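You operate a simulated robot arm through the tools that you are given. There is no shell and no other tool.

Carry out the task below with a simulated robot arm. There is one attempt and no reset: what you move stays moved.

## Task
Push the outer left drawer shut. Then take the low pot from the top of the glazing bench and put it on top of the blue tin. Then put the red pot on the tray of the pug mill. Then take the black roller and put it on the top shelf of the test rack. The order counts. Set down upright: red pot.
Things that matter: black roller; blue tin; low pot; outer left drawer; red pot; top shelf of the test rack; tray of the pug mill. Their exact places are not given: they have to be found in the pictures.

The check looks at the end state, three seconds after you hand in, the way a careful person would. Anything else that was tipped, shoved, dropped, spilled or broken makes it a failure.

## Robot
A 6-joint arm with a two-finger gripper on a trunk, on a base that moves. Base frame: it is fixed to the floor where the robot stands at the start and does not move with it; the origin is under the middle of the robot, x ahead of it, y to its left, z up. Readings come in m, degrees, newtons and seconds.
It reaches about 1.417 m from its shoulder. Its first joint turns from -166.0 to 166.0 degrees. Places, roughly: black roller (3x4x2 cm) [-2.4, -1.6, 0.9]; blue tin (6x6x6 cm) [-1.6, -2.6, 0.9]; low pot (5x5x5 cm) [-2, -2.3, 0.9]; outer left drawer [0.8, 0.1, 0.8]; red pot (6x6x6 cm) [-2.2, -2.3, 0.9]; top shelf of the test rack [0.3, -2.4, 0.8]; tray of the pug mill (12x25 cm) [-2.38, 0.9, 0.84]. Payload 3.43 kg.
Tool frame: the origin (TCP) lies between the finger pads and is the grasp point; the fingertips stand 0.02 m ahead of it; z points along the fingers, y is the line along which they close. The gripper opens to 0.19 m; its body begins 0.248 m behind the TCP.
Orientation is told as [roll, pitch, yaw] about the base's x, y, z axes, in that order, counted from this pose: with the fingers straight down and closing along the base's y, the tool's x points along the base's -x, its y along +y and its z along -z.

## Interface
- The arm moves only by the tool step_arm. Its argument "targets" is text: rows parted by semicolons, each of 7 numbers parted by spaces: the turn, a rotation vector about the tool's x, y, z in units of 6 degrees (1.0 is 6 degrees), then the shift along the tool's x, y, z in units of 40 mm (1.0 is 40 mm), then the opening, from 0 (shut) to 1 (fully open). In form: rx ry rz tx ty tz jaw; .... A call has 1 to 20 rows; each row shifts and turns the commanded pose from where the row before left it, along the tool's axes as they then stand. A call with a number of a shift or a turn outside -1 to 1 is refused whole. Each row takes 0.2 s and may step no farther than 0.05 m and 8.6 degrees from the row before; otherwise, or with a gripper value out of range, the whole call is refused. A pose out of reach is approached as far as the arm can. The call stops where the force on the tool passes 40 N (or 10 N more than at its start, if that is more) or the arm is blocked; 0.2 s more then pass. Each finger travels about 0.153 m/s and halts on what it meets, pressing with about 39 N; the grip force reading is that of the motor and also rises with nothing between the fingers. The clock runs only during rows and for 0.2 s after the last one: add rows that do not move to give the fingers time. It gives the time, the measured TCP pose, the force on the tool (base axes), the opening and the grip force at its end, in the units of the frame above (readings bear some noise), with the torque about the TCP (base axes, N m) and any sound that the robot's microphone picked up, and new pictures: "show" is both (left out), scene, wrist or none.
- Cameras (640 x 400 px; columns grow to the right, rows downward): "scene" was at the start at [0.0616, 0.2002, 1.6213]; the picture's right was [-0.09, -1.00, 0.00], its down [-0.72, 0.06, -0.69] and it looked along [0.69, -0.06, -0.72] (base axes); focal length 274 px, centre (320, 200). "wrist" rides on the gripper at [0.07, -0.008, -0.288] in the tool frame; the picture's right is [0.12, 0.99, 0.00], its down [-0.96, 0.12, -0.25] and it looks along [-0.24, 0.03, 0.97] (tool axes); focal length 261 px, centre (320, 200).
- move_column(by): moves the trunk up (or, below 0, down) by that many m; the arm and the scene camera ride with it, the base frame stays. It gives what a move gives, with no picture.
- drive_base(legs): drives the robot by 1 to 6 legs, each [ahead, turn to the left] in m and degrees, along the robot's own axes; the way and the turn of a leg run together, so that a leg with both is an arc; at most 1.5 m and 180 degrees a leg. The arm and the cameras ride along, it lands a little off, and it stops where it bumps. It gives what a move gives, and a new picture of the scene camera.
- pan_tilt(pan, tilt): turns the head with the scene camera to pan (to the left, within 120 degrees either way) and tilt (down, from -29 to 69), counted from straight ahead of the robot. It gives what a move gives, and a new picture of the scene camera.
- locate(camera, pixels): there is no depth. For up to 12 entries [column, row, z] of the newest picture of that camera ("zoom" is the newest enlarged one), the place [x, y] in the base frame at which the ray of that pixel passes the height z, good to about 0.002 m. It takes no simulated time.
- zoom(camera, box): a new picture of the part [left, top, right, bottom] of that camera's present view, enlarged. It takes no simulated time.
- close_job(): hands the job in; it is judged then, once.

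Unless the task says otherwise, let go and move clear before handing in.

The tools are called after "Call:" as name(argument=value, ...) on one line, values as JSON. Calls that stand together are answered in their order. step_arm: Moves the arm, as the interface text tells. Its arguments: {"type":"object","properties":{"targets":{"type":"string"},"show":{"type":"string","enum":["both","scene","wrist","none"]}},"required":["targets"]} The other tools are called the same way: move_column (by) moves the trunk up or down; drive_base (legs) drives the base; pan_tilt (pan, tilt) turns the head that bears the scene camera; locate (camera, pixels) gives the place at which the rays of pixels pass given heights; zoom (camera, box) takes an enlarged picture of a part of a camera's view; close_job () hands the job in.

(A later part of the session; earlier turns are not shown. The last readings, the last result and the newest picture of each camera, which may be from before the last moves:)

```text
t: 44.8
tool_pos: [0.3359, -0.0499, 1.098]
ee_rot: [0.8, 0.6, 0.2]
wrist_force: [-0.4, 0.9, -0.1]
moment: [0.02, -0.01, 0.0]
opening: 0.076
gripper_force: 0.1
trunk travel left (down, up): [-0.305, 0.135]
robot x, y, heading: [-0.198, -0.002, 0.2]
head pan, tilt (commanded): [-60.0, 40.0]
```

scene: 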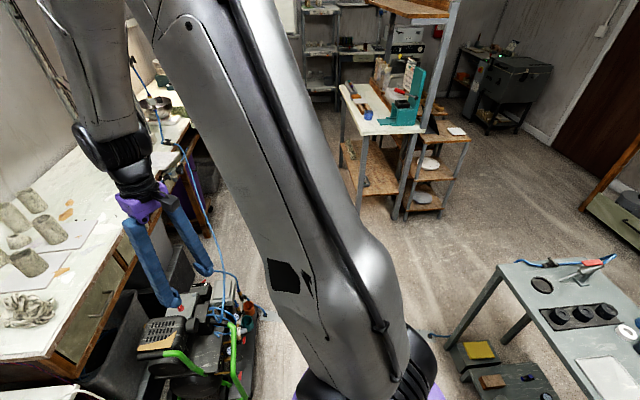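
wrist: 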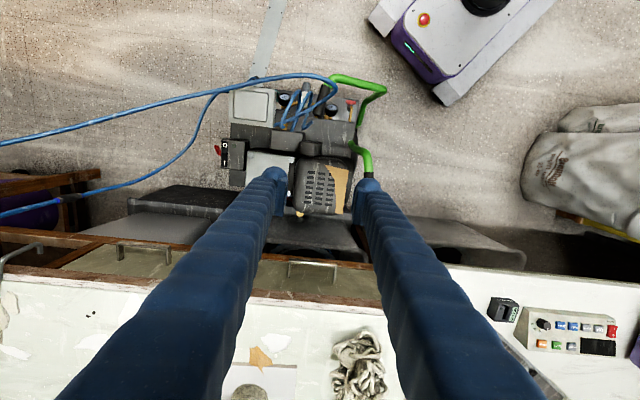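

The arm is tucked in with the gripper only 0.54 m ahead of the base centre at z≈1.1. I'll turn right 56° and drive about 1.05 m to line up with the lane beside the steel table.

Call:
drive_base(legs=[[0, -56.3], [1.0, 0]])

Call:
pan_tilt(pan=-80, tilt=35)

```text
t: 55.7
tool_pos: [0.6167, -1.3075, 1.0973]
ee_rot: [0.8, 0.6, -56.2]
wrist_force: [0.0, 0.1, -0.9]
moment: [0.03, 0.01, 0.0]
opening: 0.0759
gripper_force: 0.1
trunk travel left (down, up): [-0.305, 0.135]
robot x, y, heading: [0.3674, -0.8296, -55.9]
head pan, tilt (commanded): [-60.0, 40.0]
```

scene: 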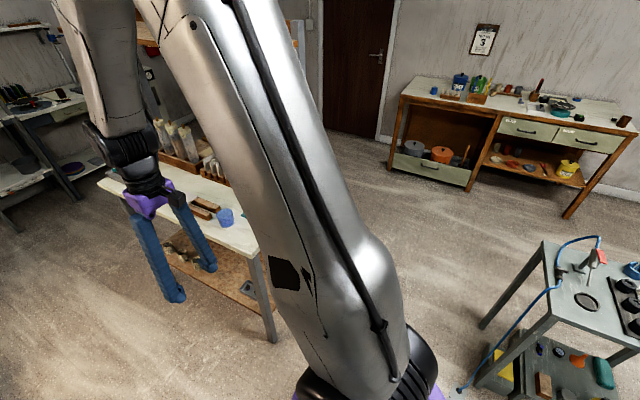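

```text
t: 56.5
tool_pos: [0.6153, -1.3086, 1.0986]
ee_rot: [0.8, 0.6, -56.2]
wrist_force: [0.1, -0.3, -1.2]
moment: [0.09, -0.09, 0.01]
opening: 0.0756
gripper_force: 0.1
trunk travel left (down, up): [-0.305, 0.135]
robot x, y, heading: [0.3723, -0.8238, -56.1]
head pan, tilt (commanded): [-80.0, 35.0]
```

scene: 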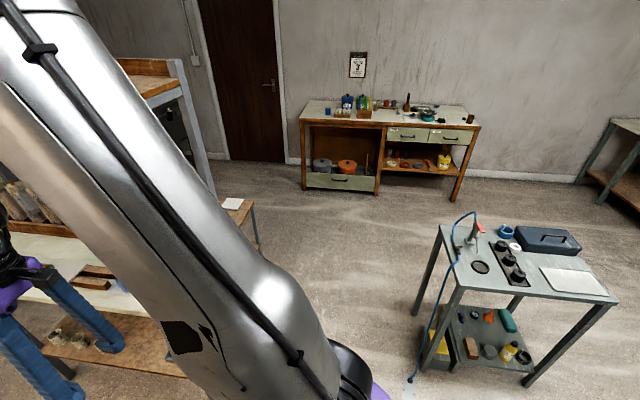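

I'm at the head of the lane, and the bench is straight ahead on the right with the rack frame post to the left. I'll turn right 92° and drive 1.3 m between the steel table and the rack.

Call:
drive_base(legs=[[0, -92.1], [1.3, 0]])

Call:
pan_tilt(pan=0, tilt=35)

```text
t: 61.5
tool_pos: [-0.0453, -1.1845, 1.0986]
ee_rot: [0.6, 0.6, -132.8]
wrist_force: [0.9, -1.5, 0.4]
moment: [0.27, 0.1, 0.04]
opening: 0.0759
gripper_force: 0.1
trunk travel left (down, up): [-0.305, 0.135]
robot x, y, heading: [0.4248, -0.883, -135.0]
head pan, tilt (commanded): [-80.0, 35.0]
stopped in leg 1: the robot was blocked; the commanded pose is now the measured one
```

scene: 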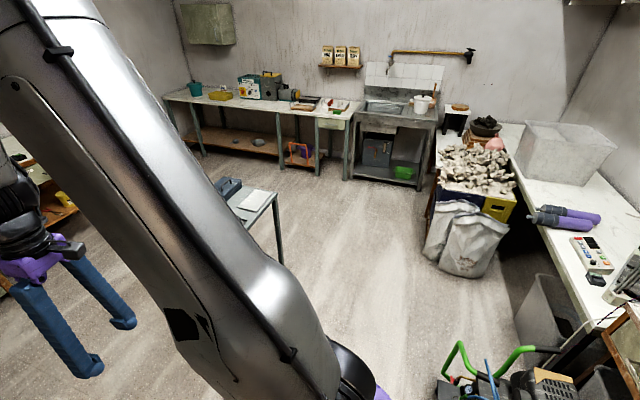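

```text
t: 63.0
tool_pos: [-0.0452, -1.1815, 1.0989]
ee_rot: [0.8, 0.5, -132.8]
wrist_force: [-0.7, -0.3, 0.2]
moment: [-0.01, -0.01, -0.02]
opening: 0.0757
gripper_force: 0.1
trunk travel left (down, up): [-0.305, 0.135]
robot x, y, heading: [0.4233, -0.8819, -135.1]
head pan, tilt (commanded): [0.0, 35.0]
```

scene: 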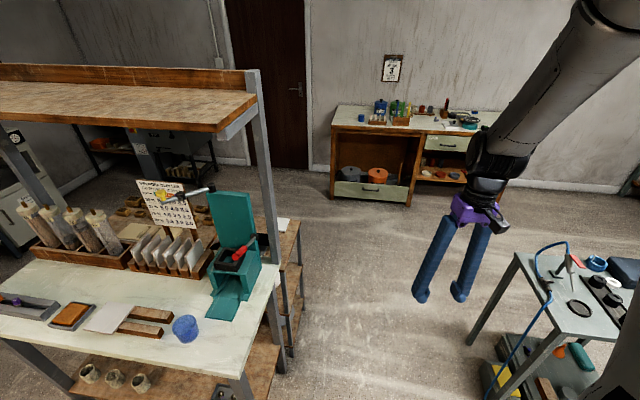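

The turn was blocked at heading −135°, and the robot slid slightly to (0.424,-0.882). The long white table at the left of the picture looks very close, so I'll check what I'm touching before I move again.

Call:
locate(camera="scene", pixels=[[237, 377, 0.85], [282, 272, 0.85], [0, 335, 0.85], [248, 380, 0.0], [272, 345, 0.0], [245, 75, 1.5], [305, 320, 0.0], [265, 398, 0.3]])

Call:
pan_tilt(pan=60, tilt=60)

Call:
pan_tilt(pan=115, tilt=60)

Call:
pan_tilt(pan=-60, tilt=60)

Call:
pan_tilt(pan=-115, tilt=60)

```text
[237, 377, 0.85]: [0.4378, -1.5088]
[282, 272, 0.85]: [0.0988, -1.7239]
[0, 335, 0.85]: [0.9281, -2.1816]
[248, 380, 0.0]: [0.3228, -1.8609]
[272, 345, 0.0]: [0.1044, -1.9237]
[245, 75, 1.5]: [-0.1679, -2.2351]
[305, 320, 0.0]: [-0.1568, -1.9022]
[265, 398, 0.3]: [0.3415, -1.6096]
```

```text
t: 64.3
tool_pos: [-0.0456, -1.1816, 1.0999]
ee_rot: [0.7, 0.5, -132.8]
wrist_force: [0.5, -0.4, -0.1]
moment: [0.02, 0.01, -0.01]
opening: 0.0758
gripper_force: 0.1
trunk travel left (down, up): [-0.305, 0.135]
robot x, y, heading: [0.4229, -0.8791, -134.9]
head pan, tilt (commanded): [60.0, 60.0]
```

scene: 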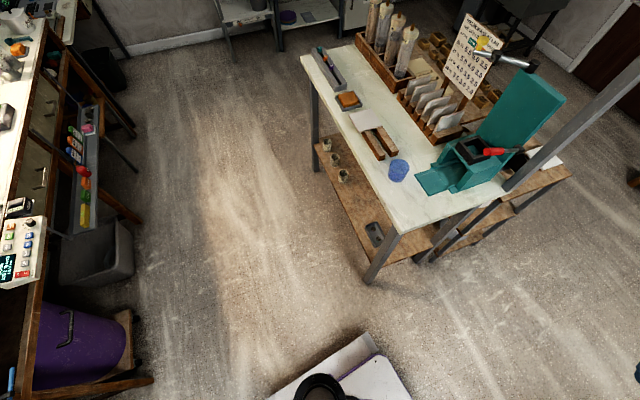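

```text
t: 65.6
tool_pos: [-0.0453, -1.1814, 1.0997]
ee_rot: [0.8, 0.5, -132.9]
wrist_force: [-0.9, 0.0, -0.6]
moment: [-0.01, -0.04, -0.02]
opening: 0.0761
gripper_force: 0.0
trunk travel left (down, up): [-0.305, 0.135]
robot x, y, heading: [0.4243, -0.8838, -135.2]
head pan, tilt (commanded): [115.0, 60.0]
```

scene: 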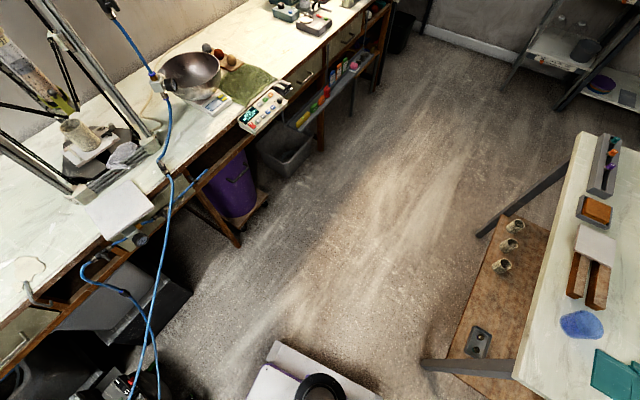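

```text
t: 68.2
tool_pos: [-0.0458, -1.1826, 1.0988]
ee_rot: [0.7, 0.5, -132.8]
wrist_force: [-0.4, -0.3, -0.4]
moment: [0.03, -0.02, -0.01]
opening: 0.076
gripper_force: 0.1
trunk travel left (down, up): [-0.305, 0.135]
robot x, y, heading: [0.4232, -0.8825, -135.1]
head pan, tilt (commanded): [-60.0, 60.0]
```

scene: 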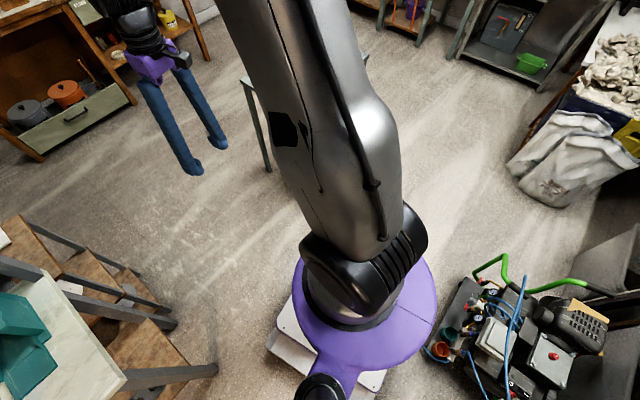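

```text
t: 69.4
tool_pos: [-0.045, -1.1806, 1.0997]
ee_rot: [0.8, 0.5, -132.9]
wrist_force: [-0.2, -0.3, 0.1]
moment: [0.01, -0.01, -0.02]
opening: 0.0758
gripper_force: 0.0
trunk travel left (down, up): [-0.305, 0.135]
robot x, y, heading: [0.4242, -0.8836, -135.0]
head pan, tilt (commanded): [-115.0, 60.0]
```

scene: 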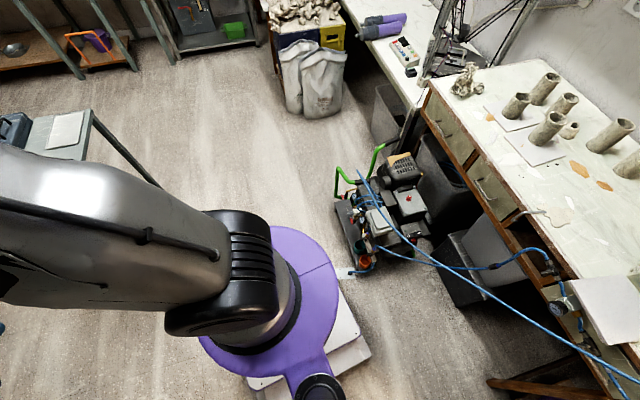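

The TCP moved about 2° relative to the base, as if the base stopped abruptly. In this −115° picture the base's rear-right corner at (372,352) isn't far from the compressor and its hoses at (360,265), so I'll measure that gap.

Call:
locate(camera="scene", pixels=[[362, 275, 0.0], [358, 262, 0.2], [372, 352, 0.1], [372, 352, 0.25], [335, 290, 0.25], [340, 200, 0.3], [408, 262, 0.0], [345, 272, 0.0], [490, 385, 0.0]])

Call:
zoom(camera="scene", box=[240, 130, 480, 400])

```text
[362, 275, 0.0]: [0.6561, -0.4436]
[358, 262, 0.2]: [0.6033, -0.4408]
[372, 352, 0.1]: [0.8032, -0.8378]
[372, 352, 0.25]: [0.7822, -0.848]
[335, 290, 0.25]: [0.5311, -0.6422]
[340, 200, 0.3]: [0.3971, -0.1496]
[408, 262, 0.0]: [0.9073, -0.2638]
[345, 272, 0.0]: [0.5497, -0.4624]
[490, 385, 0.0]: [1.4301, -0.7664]
```

```text
1.48 times, centred on (360, 265) of scene
```

zoom: 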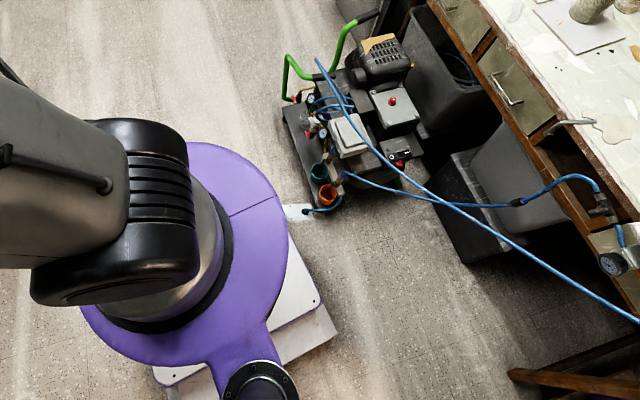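

The compressor is about 0.19 m from my base, so it wasn't obviously the cause. The long table's near leg foot also looked close in the left-hand views, so I'll locate it properly.

Call:
pan_tilt(pan=80, tilt=66)

Call:
locate(camera="scene", pixels=[[400, 250, 0.0], [420, 240, 0.0]])

```text
t: 72.3
tool_pos: [-0.0456, -1.1819, 1.0999]
ee_rot: [0.8, 0.5, -132.8]
wrist_force: [-0.5, 0.0, 0.5]
moment: [-0.01, -0.01, -0.03]
opening: 0.0758
gripper_force: 0.0
trunk travel left (down, up): [-0.305, 0.135]
robot x, y, heading: [0.4228, -0.8833, -135.3]
head pan, tilt (commanded): [80.0, 66.0]
```

scene: 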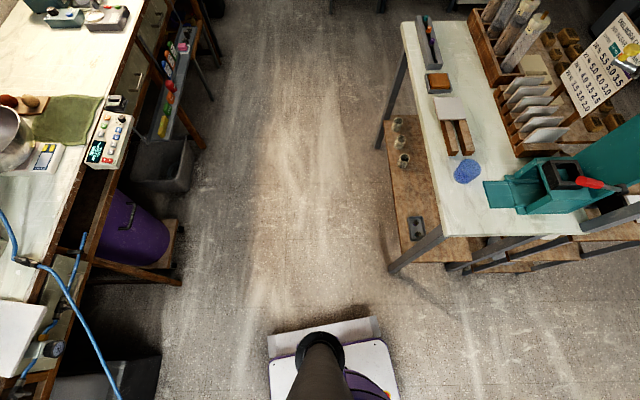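

```text
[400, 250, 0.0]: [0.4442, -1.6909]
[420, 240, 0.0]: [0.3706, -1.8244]
```

The table foot is at about (0.47,-1.60), 0.7 m from my centre, so that wasn't the cause either. I'll look ahead again and check whether the steel table is still where I measured it.

Call:
pan_tilt(pan=-25, tilt=50)

Call:
zoom(camera="scene", box=[320, 0, 640, 200])

```text
t: 74.1
tool_pos: [-0.0454, -1.183, 1.0999]
ee_rot: [0.8, 0.5, -132.8]
wrist_force: [-0.4, 0.0, 0.2]
moment: [0.0, 0.02, 0.0]
opening: 0.076
gripper_force: 0.0
trunk travel left (down, up): [-0.305, 0.135]
robot x, y, heading: [0.4241, -0.885, -134.8]
head pan, tilt (commanded): [-25.0, 50.0]
```

scene: 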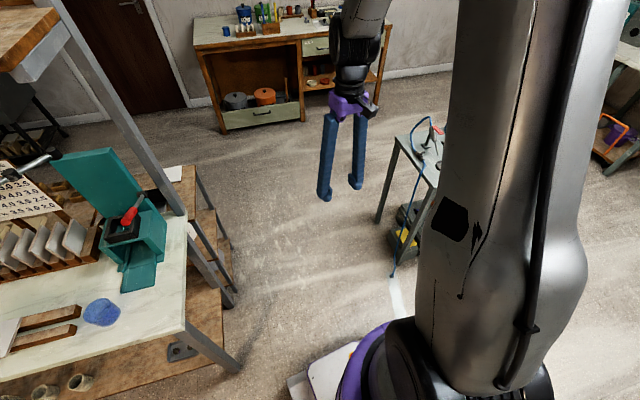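

```text
2.00 times, centred on (480, 100) of scene
```

zoom: 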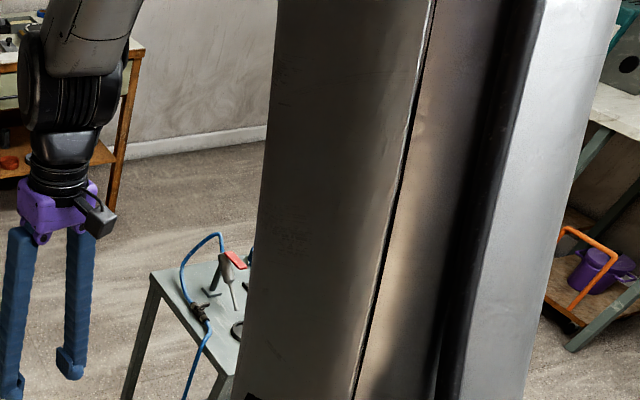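

Call:
locate(camera="scene", pixels=[[380, 223, 0.0], [398, 137, 0.8], [236, 370, 0.0], [188, 322, 0.85], [187, 232, 0.85], [235, 292, 0.0], [232, 305, 0.0], [392, 275, 0]])

```text
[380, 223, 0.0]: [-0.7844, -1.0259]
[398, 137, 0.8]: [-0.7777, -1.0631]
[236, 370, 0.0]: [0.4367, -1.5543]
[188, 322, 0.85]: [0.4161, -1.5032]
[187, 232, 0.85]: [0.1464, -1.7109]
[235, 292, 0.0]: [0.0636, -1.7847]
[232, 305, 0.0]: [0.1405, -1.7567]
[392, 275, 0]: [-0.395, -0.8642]
```

The steel table's leg and the long table's corner are unchanged from before. I'll check the compressor's red button against its earlier position (0.733,-0.112 at z=0.5), to be sure it wasn't touched.

Call:
pan_tilt(pan=-115, tilt=60)

Call:
locate(camera="scene", pixels=[[409.3, 197.4, 0.5], [409.3, 197.4, 0.45]])

Call:
zoom(camera="scene", box=[320, 130, 440, 290])

```text
t: 75.8
tool_pos: [-0.0453, -1.1821, 1.1008]
ee_rot: [0.8, 0.5, -132.8]
wrist_force: [0.4, -0.3, 1.1]
moment: [0.03, -0.04, 0.01]
opening: 0.0761
gripper_force: 0.1
trunk travel left (down, up): [-0.305, 0.135]
robot x, y, heading: [0.4239, -0.8812, -135.0]
head pan, tilt (commanded): [-115.0, 60.0]
```

scene: 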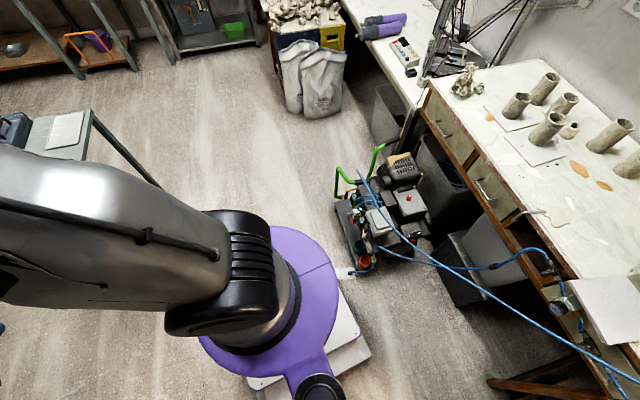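

```text
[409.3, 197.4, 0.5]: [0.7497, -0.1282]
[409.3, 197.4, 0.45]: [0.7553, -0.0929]
```

```text
2.50 times, centred on (380, 210) of scene
```

zoom: 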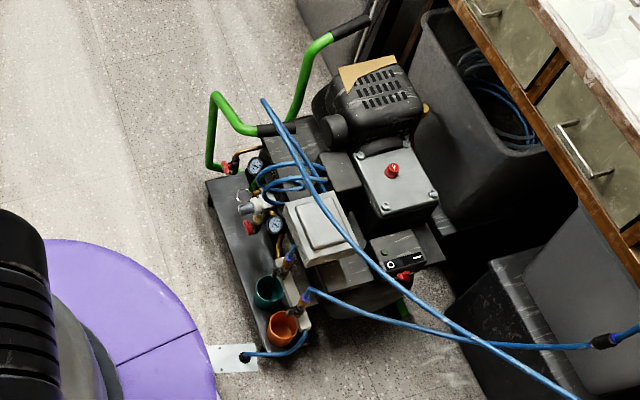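

The button reads (0.75,-0.12), which is the same within measurement error, so the compressor is undisturbed. I'll try a small further turn and watch how the base responds.

Call:
drive_base(legs=[[0, -4]])

```text
t: 76.7
tool_pos: [-0.0652, -1.1495, 1.0999]
ee_rot: [0.9, 0.6, -136.8]
wrist_force: [-0.4, -0.9, -0.2]
moment: [-0.01, 0.01, -0.07]
opening: 0.0761
gripper_force: 0.1
trunk travel left (down, up): [-0.305, 0.135]
robot x, y, heading: [0.4281, -0.8849, -139.2]
head pan, tilt (commanded): [-115.0, 60.0]
```

scene: 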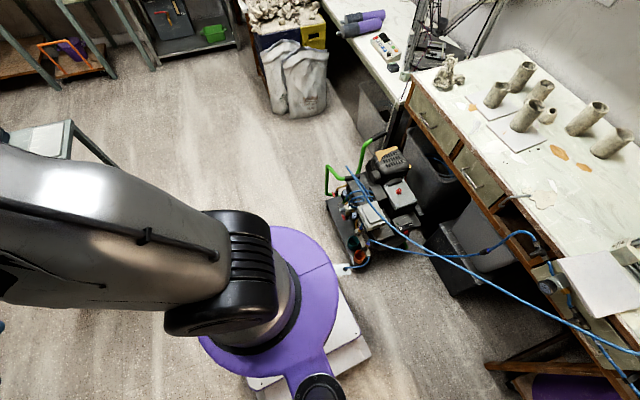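

It turned freely this time, to −139.2°, with nothing touching. I'll complete the turn and drive down the middle of the lane (U≈0.9, with clear floor 0.5 m on each side).

Call:
drive_base(legs=[[0, -10.6]])

Call:
pan_tilt(pan=0, tilt=45)

```text
t: 78.1
tool_pos: [-0.1052, -1.0533, 1.1]
ee_rot: [0.8, 0.5, -147.5]
wrist_force: [-0.5, 0.3, -0.3]
moment: [0.02, -0.06, 0.0]
opening: 0.0761
gripper_force: 0.1
trunk travel left (down, up): [-0.305, 0.135]
robot x, y, heading: [0.4323, -0.8954, -149.5]
head pan, tilt (commanded): [-115.0, 60.0]
```

scene: 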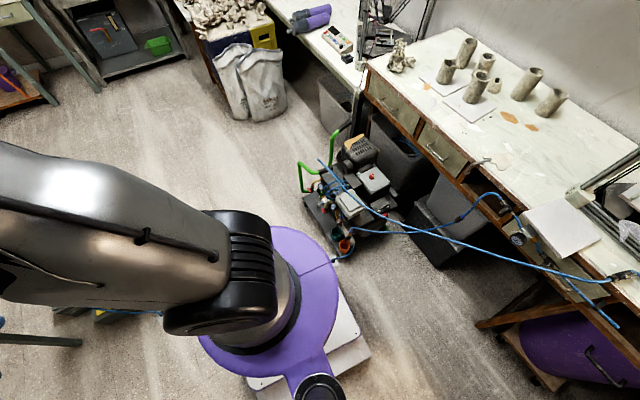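

```text
t: 80.0
tool_pos: [-0.1054, -1.054, 1.1003]
ee_rot: [0.8, 0.6, -147.4]
wrist_force: [0.2, -0.7, -0.4]
moment: [0.01, 0.0, -0.01]
opening: 0.0758
gripper_force: 0.0
trunk travel left (down, up): [-0.305, 0.135]
robot x, y, heading: [0.4373, -0.8994, -149.7]
head pan, tilt (commanded): [0.0, 45.0]
```

scene: 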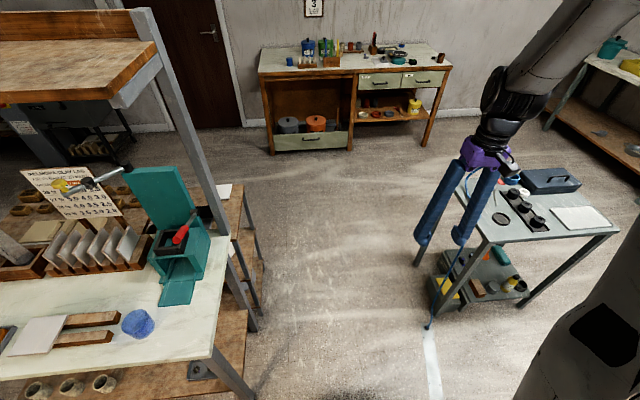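

The lane ahead is clear: the rack post is at (250,325) on the left and the steel table at (415,265) on the right. I'll check two floor points, then drive 1.2 m.

Call:
locate(camera="scene", pixels=[[256, 328, 0.0], [263, 305, 0.0], [245, 395, 0.0], [418, 265, 0.0], [437, 310, 0.0], [270, 153, 0.0], [425, 145, 0.0]])

Call:
drive_base(legs=[[1.2, 0]])

```text
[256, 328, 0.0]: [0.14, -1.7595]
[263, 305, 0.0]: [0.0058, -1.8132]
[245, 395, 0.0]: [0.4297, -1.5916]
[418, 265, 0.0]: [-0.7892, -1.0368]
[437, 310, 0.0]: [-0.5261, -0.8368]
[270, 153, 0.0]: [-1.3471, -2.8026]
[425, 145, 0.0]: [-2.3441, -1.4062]
```

```text
t: 88.2
tool_pos: [-1.1248, -1.654, 1.1008]
ee_rot: [0.8, 0.5, -147.3]
wrist_force: [0.5, 0.3, 0.4]
moment: [-0.01, -0.01, 0.01]
opening: 0.0758
gripper_force: 0.0
trunk travel left (down, up): [-0.305, 0.135]
robot x, y, heading: [-0.5845, -1.4984, -149.7]
head pan, tilt (commanded): [0.0, 45.0]
```

scene: 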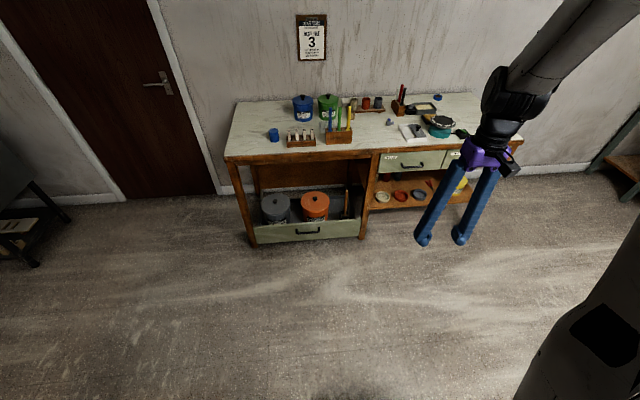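

I'm past the steel table, and the glazing bench is fully in view. I'll zoom in on its top to identify the tin, the pots and the roller.

Call:
zoom(camera="scene", box=[220, 80, 380, 180])

Call:
zoom(camera="scene", box=[330, 80, 490, 180])

Call:
zoom(camera="scene", box=[360, 140, 520, 240])

```text
4.00 times, centred on (300, 130) of scene
```

zoom: 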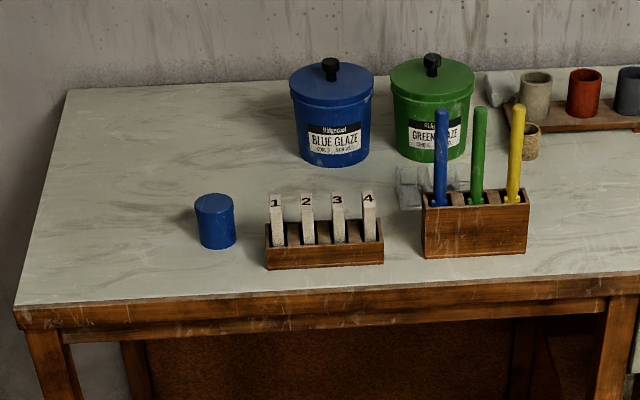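

```text
4.00 times, centred on (410, 130) of scene
```

zoom: 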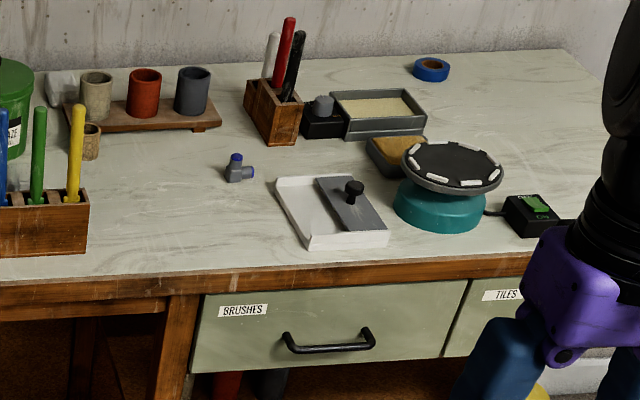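

```text
4.00 times, centred on (440, 190) of scene
```

zoom: 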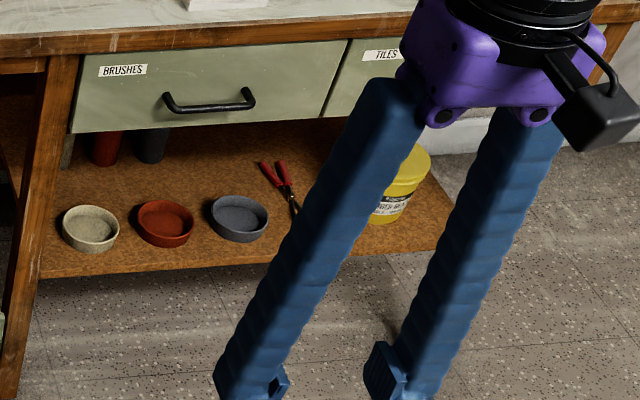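

The small blue cylinder at (215,220) in the first zoom is the blue tin. The short tan cup at (528,140), in front of the row of pots, looks like the low pot, and the red pot stands in the row behind it. I'll drive 0.7 m closer and look from there.

Call:
drive_base(legs=[[0.68, 0]])

Call:
zoom(camera="scene", box=[160, 100, 420, 260])

Call:
zoom(camera="scene", box=[380, 60, 640, 220])

```text
t: 93.1
tool_pos: [-1.6961, -1.9964, 1.102]
ee_rot: [0.8, 0.6, -146.9]
wrist_force: [-0.6, 0.3, -0.1]
moment: [0.0, -0.03, -0.01]
opening: 0.076
gripper_force: 0.0
trunk travel left (down, up): [-0.305, 0.135]
robot x, y, heading: [-1.1578, -1.833, -149.1]
head pan, tilt (commanded): [0.0, 45.0]
```

scene: 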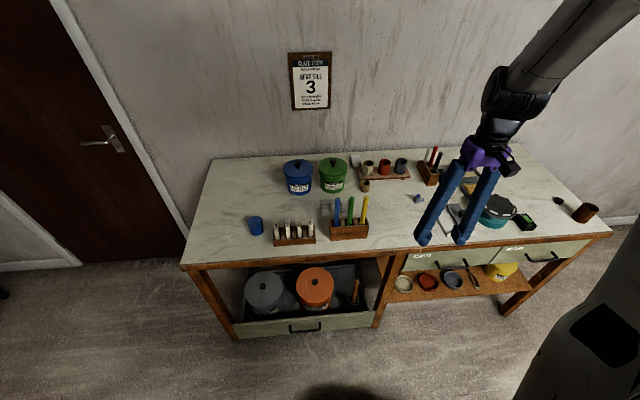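

```text
2.46 times, centred on (290, 180) of scene
```

zoom: 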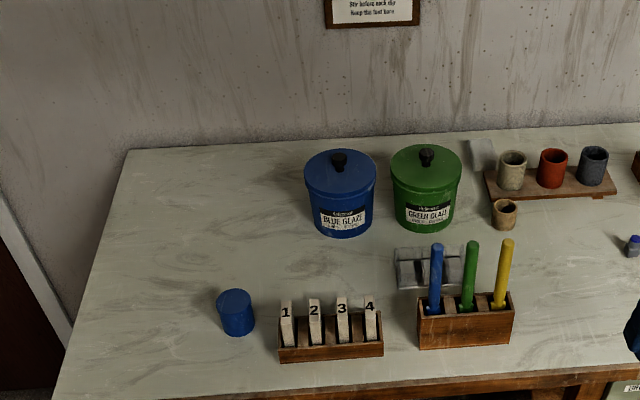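

```text
2.46 times, centred on (510, 140) of scene
```

zoom: 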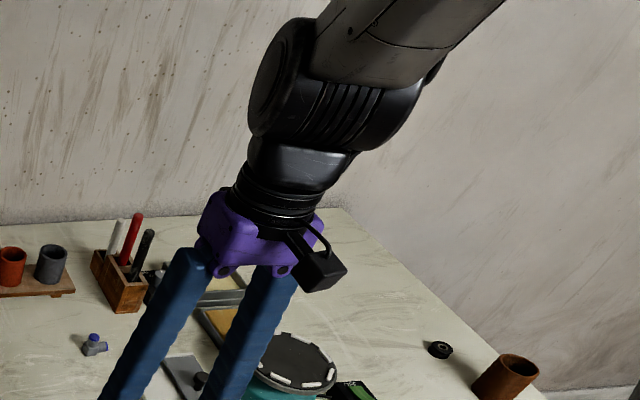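

A small black ring-like object at (440,348) in the second zoom, near the bench's right end, matches the black roller's stated place. I'll locate the tin, low pot, red pot and roller at candidate heights.

Call:
locate(camera="scene", pixels=[[255.4, 219.8, 0.93], [256.7, 234.5, 0.87], [365.2, 182.4, 0.92], [364.8, 191.8, 0.87], [384.7, 162.5, 0.97], [384.3, 174.7, 0.88], [558.8, 200.2, 0.88], [181, 264, 0.87], [610, 233, 0.87], [212, 160, 0.87]])

```text
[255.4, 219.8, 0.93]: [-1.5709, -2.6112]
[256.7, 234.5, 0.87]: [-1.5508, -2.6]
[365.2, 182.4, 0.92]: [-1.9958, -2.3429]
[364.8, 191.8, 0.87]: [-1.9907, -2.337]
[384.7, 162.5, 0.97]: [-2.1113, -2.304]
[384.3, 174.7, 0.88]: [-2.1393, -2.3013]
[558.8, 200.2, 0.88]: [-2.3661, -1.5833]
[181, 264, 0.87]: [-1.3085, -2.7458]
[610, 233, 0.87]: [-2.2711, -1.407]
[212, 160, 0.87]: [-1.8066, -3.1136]
```

The measured places agree with the given ones: tin at about (-1.57,-2.61), low pot (-1.995,-2.34), red pot (-2.12,-2.30), roller (-2.37,-1.58). I'll move the gripper above the low pot at z≈1.15 for a close look.

Call:
step_arm(targets="0 0 -0.042 -0.95 0.27 -0.114 0.42; 0 0 -0.042 -0.95 0.27 -0.114 0.42; 0 0 -0.042 -0.95 0.27 -0.114 0.42; 0 0 -0.042 -0.95 0.27 -0.114 0.42; 0 0 -0.042 -0.95 0.27 -0.114 0.42; 0 0 -0.042 -0.95 0.27 -0.114 0.42; 0 0 -0.042 -0.95 0.27 -0.114 0.42; 0 0 -0.042 -0.95 0.27 -0.114 0.42; 0 0 -0.042 -0.95 0.27 -0.114 0.42; 0 0 -0.042 -0.95 0.27 -0.114 0.42; 0 0 0 0 0 0 0.42")

```text
t: 95.5
tool_pos: [-1.9506, -2.2997, 1.1458]
ee_rot: [0.8, 0.5, -144.4]
wrist_force: [1.0, -0.4, 0.6]
moment: [0.0, 0.09, 0.02]
opening: 0.08
gripper_force: 0.1
trunk travel left (down, up): [-0.305, 0.135]
robot x, y, heading: [-1.1583, -1.8346, -149.3]
head pan, tilt (commanded): [0.0, 45.0]
```

scene: 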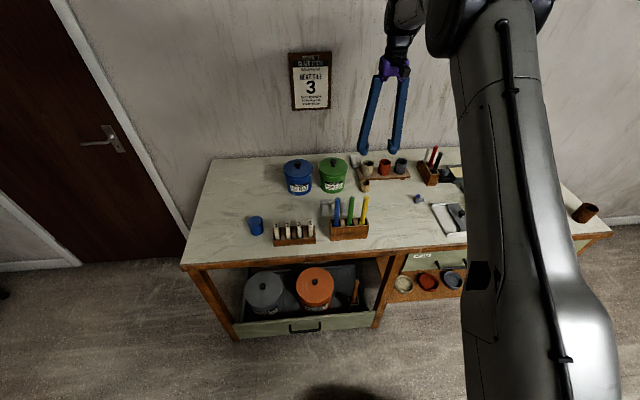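
wrist: 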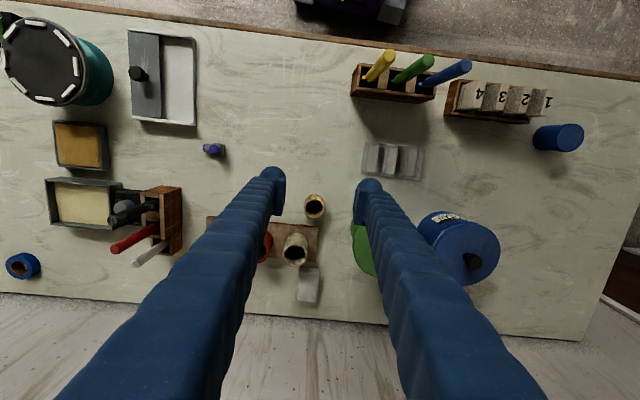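

The wrist picture shows the low pot at (314,206) just ahead of the fingertips, with the green glaze tin to its right and the board of pots beyond. I'll zoom in and locate precisely.

Call:
zoom(camera="wrist", box=[240, 130, 440, 290])

Call:
locate(camera="wrist", pixels=[[315, 204, 0.92], [315, 204, 0.9], [314, 217, 0.87], [20, 2, 0.87], [640, 80, 0.87], [583, 342, 0.87], [295, 247, 0.95], [560, 135, 0.93]])

```text
2.50 times, centred on (340, 210) of wrist
```

zoom: 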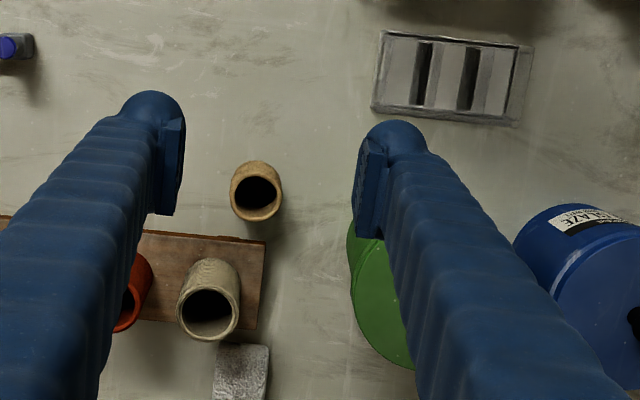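

```text
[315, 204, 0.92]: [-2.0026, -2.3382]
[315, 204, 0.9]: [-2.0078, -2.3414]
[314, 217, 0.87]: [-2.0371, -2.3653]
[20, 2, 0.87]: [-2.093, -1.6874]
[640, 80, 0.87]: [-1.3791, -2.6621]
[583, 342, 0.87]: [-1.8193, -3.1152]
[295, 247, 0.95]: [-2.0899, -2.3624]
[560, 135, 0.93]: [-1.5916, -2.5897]
```

Triangulating the two views puts the bench top at z≈0.858 and the low pot's centre at about (-2.012,-2.346). I'll check the board's edge and the green tin, to be sure the open fingers clear them.

Call:
locate(camera="zoom", pixels=[[200, 236, 0.88], [262, 240, 0.88], [257, 198, 0.905], [352, 240, 0.86], [350, 260, 0.95], [355, 300, 1.0], [257, 222, 0.905], [257, 162, 0.905], [232, 198, 0.905], [283, 198, 0.905]])

```text
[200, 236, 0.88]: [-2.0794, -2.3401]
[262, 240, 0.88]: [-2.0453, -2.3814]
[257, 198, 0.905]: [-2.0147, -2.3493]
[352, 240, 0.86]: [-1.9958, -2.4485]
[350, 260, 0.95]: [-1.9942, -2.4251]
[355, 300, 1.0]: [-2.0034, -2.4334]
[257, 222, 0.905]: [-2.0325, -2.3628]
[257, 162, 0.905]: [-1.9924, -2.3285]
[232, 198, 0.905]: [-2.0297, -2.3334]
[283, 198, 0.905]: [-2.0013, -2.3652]
```

The pot is 0.05 m clear of the board's front edge, and the green tin's lid edge is 0.073 m from its centre, so I'll use a narrower opening of about 0.066 m. I'll level the tool, move over the pot, and lower part of the way.

Call:
step_arm(targets="0.133 -0.083 0 -0.96 0 0 0.35; 0 0 0 -0.96 0 0 0.35; 0 0 0 0 0 0.9 0.35; 0 0 0 0 0 0.9 0.35; 0 0 0 0 0 0.9 0.35; 0 0 0 0 0 0.9 0.35; 0 0 0 0 0 0 0.35")

Call:
zoom(camera="wrist", box=[240, 130, 400, 260])

```text
t: 97.1
tool_pos: [-2.013, -2.3433, 1.0007]
ee_rot: [0.0, 0.0, -144.4]
wrist_force: [-0.2, 0.0, -0.6]
moment: [0.01, 0.0, -0.02]
opening: 0.0665
gripper_force: 0.1
trunk travel left (down, up): [-0.305, 0.135]
robot x, y, heading: [-1.1601, -1.8325, -149.1]
head pan, tilt (commanded): [0.0, 45.0]
```

scene: 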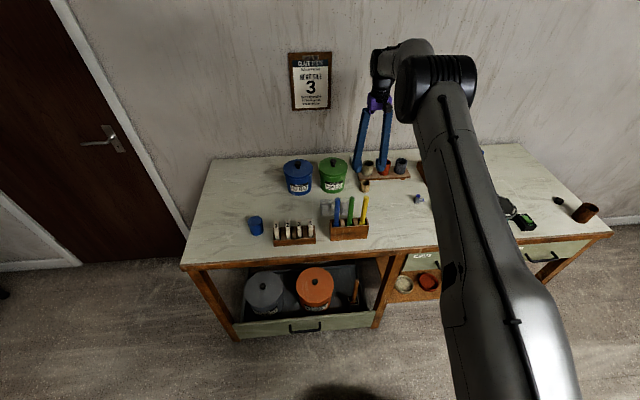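
wrist: 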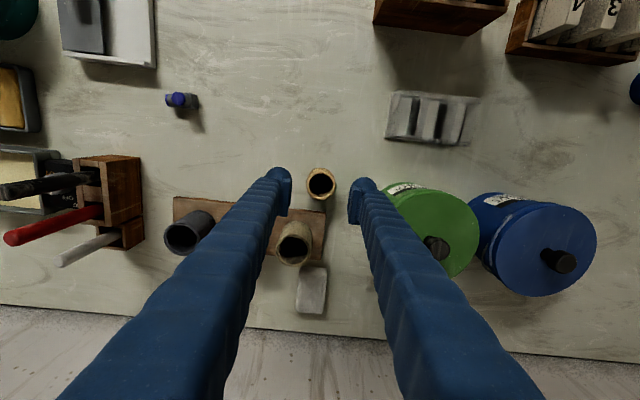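

```text
3.08 times, centred on (320, 195) of wrist
```

zoom: 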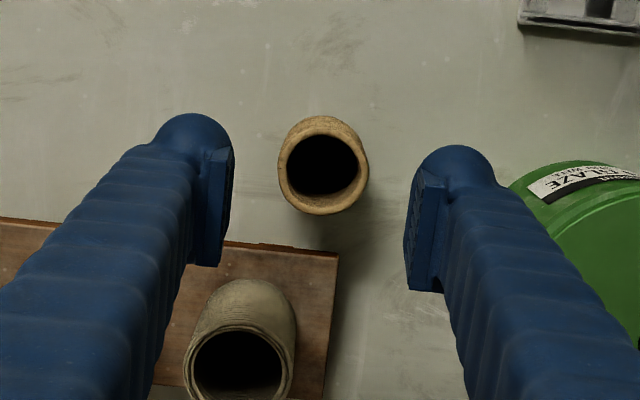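

Call:
locate(camera="zoom", pixels=[[323, 170, 0.908], [280, 170, 0.908], [368, 170, 0.908], [323, 212, 0.908], [512, 185, 0.99], [512, 185, 0.95], [495, 172, 0.985], [410, 240, 0.985], [222, 200, 0.985], [140, 145, 0.985]])

```text
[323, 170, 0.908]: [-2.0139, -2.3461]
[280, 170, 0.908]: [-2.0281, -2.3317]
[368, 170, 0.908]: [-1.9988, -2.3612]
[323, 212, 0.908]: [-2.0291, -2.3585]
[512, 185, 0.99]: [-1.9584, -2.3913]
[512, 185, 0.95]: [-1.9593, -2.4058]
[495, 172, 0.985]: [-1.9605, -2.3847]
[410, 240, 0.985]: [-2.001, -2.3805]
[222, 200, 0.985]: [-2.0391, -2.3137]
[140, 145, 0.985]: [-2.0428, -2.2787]
```

The pot centre (-2.014,-2.346) is within 3 mm of the TCP, and the finger clears the tin's lid by about a centimetre if I narrow to 0.060 m. I'll descend around the pot in steps.

Call:
step_arm(targets="0 0 0 -0.05 0 0 0.316; 0 0 0 0 0 0.75 0.316; 0 0 0 0 0 0.75 0.316; 0 0 0 0 0 0.75 0.316; 0 0 0 0 0 0.6 0.316; 0 0 0 0 0 0 0.316")

```text
t: 98.5
tool_pos: [-2.015, -2.3442, 0.8875]
ee_rot: [0.0, 0.0, -144.3]
wrist_force: [-0.3, -0.2, 0.6]
moment: [0.0, -0.02, 0.02]
opening: 0.06
gripper_force: 0.1
trunk travel left (down, up): [-0.305, 0.135]
robot x, y, heading: [-1.1609, -1.8349, -149.2]
head pan, tilt (commanded): [0.0, 45.0]
```

scene: 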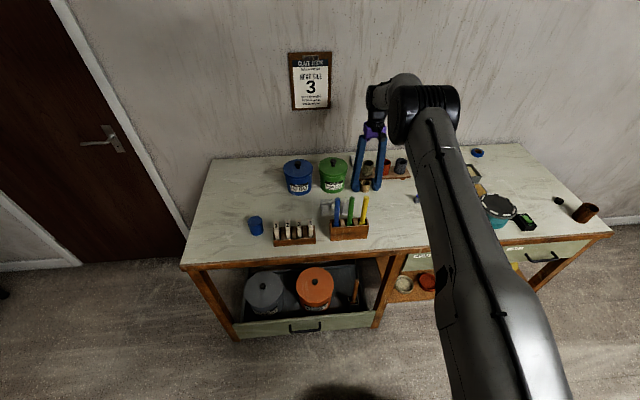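
wrist: 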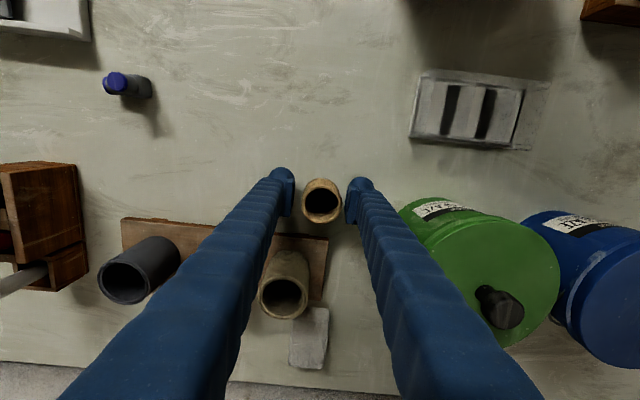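

The pot at (322,200) now sits between the fingertips, nothing has been touched, and force is below 1 N. I'll close gently.

Call:
step_arm(targets="0 0 0 0 0 0.05 0.25; 0 0 0 0 0 0 0.15; 0 0 0 0 0 0 0.05; 0 0 0 0 0 0 0; 0 0 0 0 0 0 0")

Call:
zoom(camera="wrist", box=[240, 130, 400, 260])

```text
t: 99.7
tool_pos: [-2.0139, -2.3439, 0.8854]
ee_rot: [0.0, 0.0, -144.4]
wrist_force: [1.0, 0.3, 0.7]
moment: [0.02, 0.0, 0.05]
opening: 0.0442
gripper_force: 39.1
trunk travel left (down, up): [-0.305, 0.135]
robot x, y, heading: [-1.1596, -1.8334, -149.1]
head pan, tilt (commanded): [0.0, 45.0]
```

scene: 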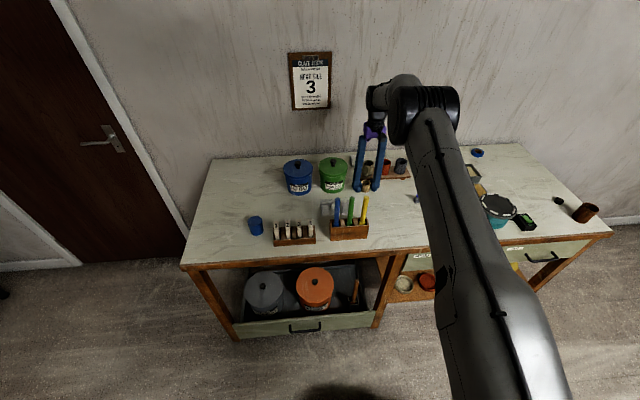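
wrist: 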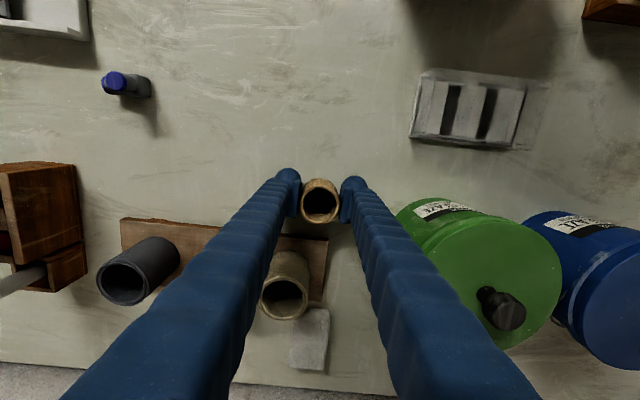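

```text
3.08 times, centred on (320, 195) of wrist
```

zoom: 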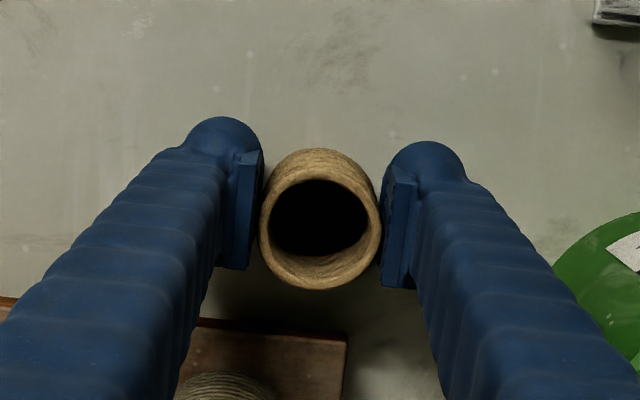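

The grip is firm: opening 0.044 m at 39 N. I'll lift straight up to z≈1.13 and look.

Call:
step_arm(targets="0 0 0 0 0 -0.4 0; 0 0 0 0 0 -0.9 0; 0 0 0 0 0 -0.9 0; 0 0 0 0 0 -0.9 0; 0 0 0 0 0 -0.9 0; 0 0 0 0 0 -0.9 0; 0 0 0 0 0 -0.9 0; 0 0 0 0 0 -0.4 0; 0 0 0 0 0 0 0")

```text
t: 101.7
tool_pos: [-2.0126, -2.3437, 1.1354]
ee_rot: [0.0, 0.0, -144.4]
wrist_force: [0.8, 1.0, -0.2]
moment: [0.02, 0.03, 0.0]
opening: 0.0447
gripper_force: 39.0
trunk travel left (down, up): [-0.305, 0.135]
robot x, y, heading: [-1.159, -1.8345, -149.2]
head pan, tilt (commanded): [0.0, 45.0]
```

scene: 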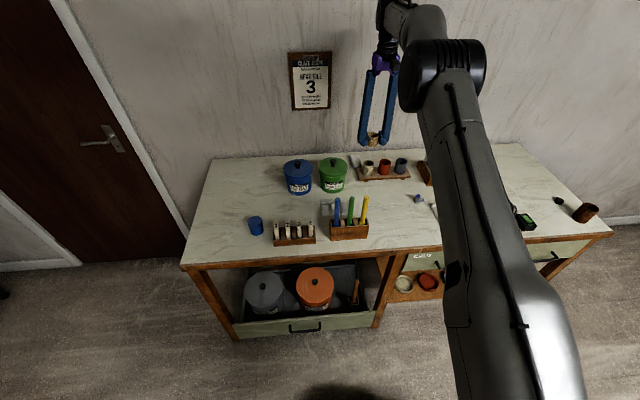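
wrist: 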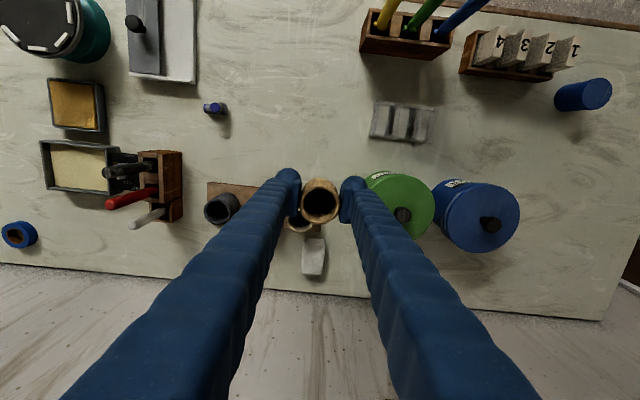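

The low pot is held level at (321,200), and everything else is undisturbed. The blue tin's top shows at about (597,93), so I'll locate it and fly over.

Call:
locate(camera="wrist", pixels=[[597, 93, 0.918], [570, 97, 0.86]])

Call:
step_arm(targets="0 0 0 0.6 0.95 0 0; 0 0 0 0.6 0.95 0 0; 0 0 0 0.5 0.95 0 0; 0 0 0 0.4 0.95 0 0; 0 0 0 0.4 0.95 0 0; 0 0 0 0.4 0.95 0 0; 0 0 0 0.3 0.95 0 0; 0 0 0 0.3 0.95 0 0; 0 0 0 0.3 0.95 0 0; 0 0 0 0.3 0.95 0 0; 0 0 0 0.2 0.9 0 0; 0 0 0 0 0 0 0")

```text
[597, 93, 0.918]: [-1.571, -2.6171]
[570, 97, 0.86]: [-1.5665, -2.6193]
```

```text
t: 104.3
tool_pos: [-1.6347, -2.5833, 1.1339]
ee_rot: [-0.1, 0.1, -144.5]
wrist_force: [0.0, -0.4, -0.2]
moment: [0.04, 0.0, -0.01]
opening: 0.0445
gripper_force: 39.0
trunk travel left (down, up): [-0.305, 0.135]
robot x, y, heading: [-1.1559, -1.8333, -149.2]
head pan, tilt (commanded): [0.0, 45.0]
```

scene: 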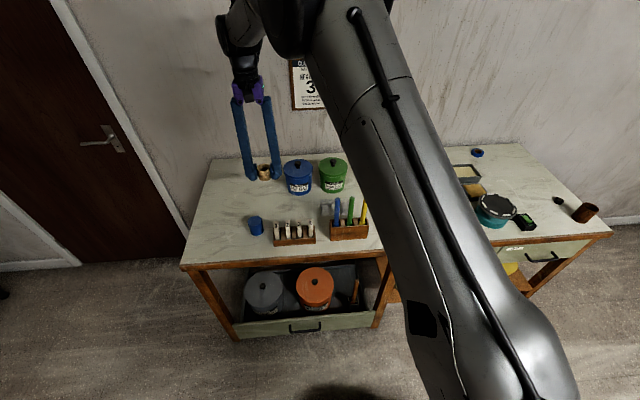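
wrist: 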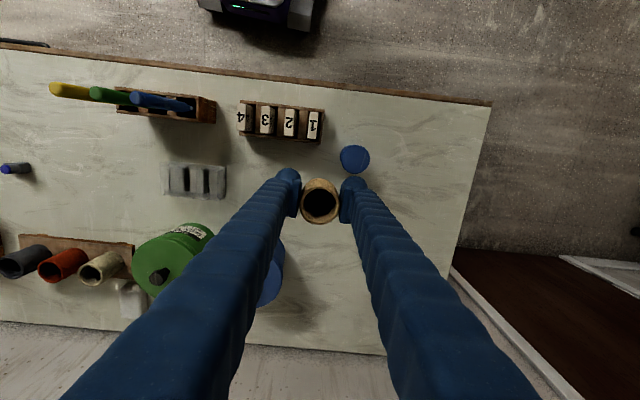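

The blue tin is now just right of and nearer than the held pot, at about (355,158). I'll zoom in to get its rim centre.

Call:
zoom(camera="wrist", box=[270, 110, 430, 240])

Call:
locate(camera="wrist", pixels=[[355, 158, 0.918], [339, 158, 0.918], [370, 158, 0.918], [355, 144, 0.918], [355, 172, 0.918]])

```text
3.08 times, centred on (350, 175) of wrist
```

zoom: 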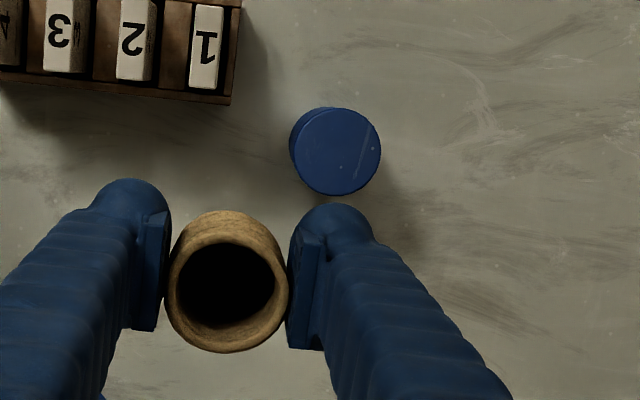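

```text
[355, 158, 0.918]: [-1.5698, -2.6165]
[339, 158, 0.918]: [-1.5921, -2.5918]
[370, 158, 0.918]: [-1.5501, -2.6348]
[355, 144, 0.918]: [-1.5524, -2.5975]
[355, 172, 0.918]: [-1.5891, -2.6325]
```

Call:
locate(camera="zoom", pixels=[[339, 152, 0.918], [295, 152, 0.918], [381, 152, 0.918], [339, 108, 0.918], [339, 196, 0.918], [228, 282, 1.157], [167, 282, 1.157], [289, 282, 1.157]])

```text
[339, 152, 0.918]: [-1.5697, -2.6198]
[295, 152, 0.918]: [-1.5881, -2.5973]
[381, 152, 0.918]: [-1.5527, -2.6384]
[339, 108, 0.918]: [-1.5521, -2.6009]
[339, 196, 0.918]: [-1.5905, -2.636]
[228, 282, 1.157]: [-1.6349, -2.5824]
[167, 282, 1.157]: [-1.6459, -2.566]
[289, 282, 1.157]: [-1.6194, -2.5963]
```

The tin's top centre is (-1.571,-2.619), about 5.3 cm across, and the held pot is centred on the TCP. I'll shift over it and lower to about 2 cm above, then check alignment.

Call:
step_arm(targets="0 0 0 0.389 0.826 0 0; 0 0 0 0.389 0.826 0 0; 0 0 0 0 0 0.8 0; 0 0 0 0 0 0.8 0; 0 0 0 0 0 0.8 0; 0 0 0 0 0 0.8 0; 0 0 0 0 0 0.8 0; 0 0 0 0 0 0 0")

Call:
zoom(camera="wrist", box=[240, 130, 400, 260])

Call:
zoom(camera="scene", box=[200, 150, 320, 250])

```text
t: 106.1
tool_pos: [-1.5689, -2.6171, 0.9735]
ee_rot: [0.0, 0.0, -144.3]
wrist_force: [0.5, -0.3, -1.3]
moment: [0.01, 0.03, -0.02]
opening: 0.0445
gripper_force: 39.5
trunk travel left (down, up): [-0.305, 0.135]
robot x, y, heading: [-1.1556, -1.8342, -149.1]
head pan, tilt (commanded): [0.0, 45.0]
```

scene: 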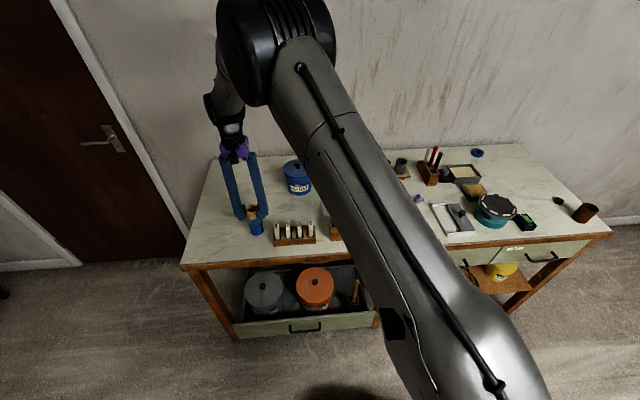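
wrist: 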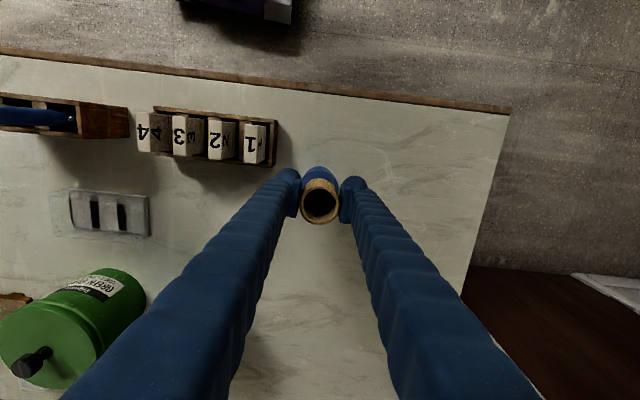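

```text
3.08 times, centred on (320, 195) of wrist
```

zoom: 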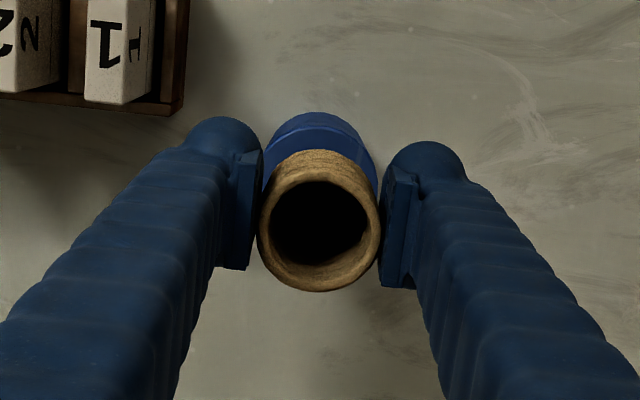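

```text
4.00 times, centred on (260, 200) of scene
```

zoom: 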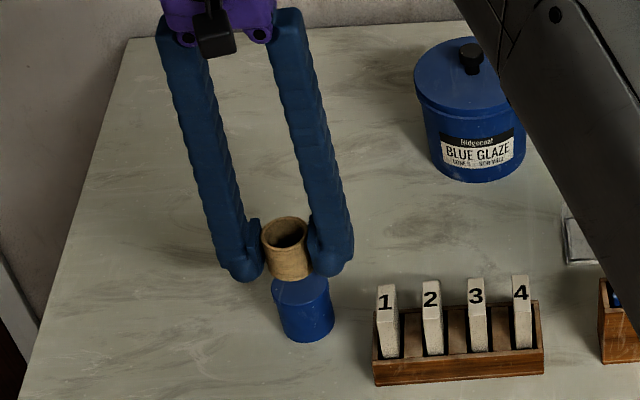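

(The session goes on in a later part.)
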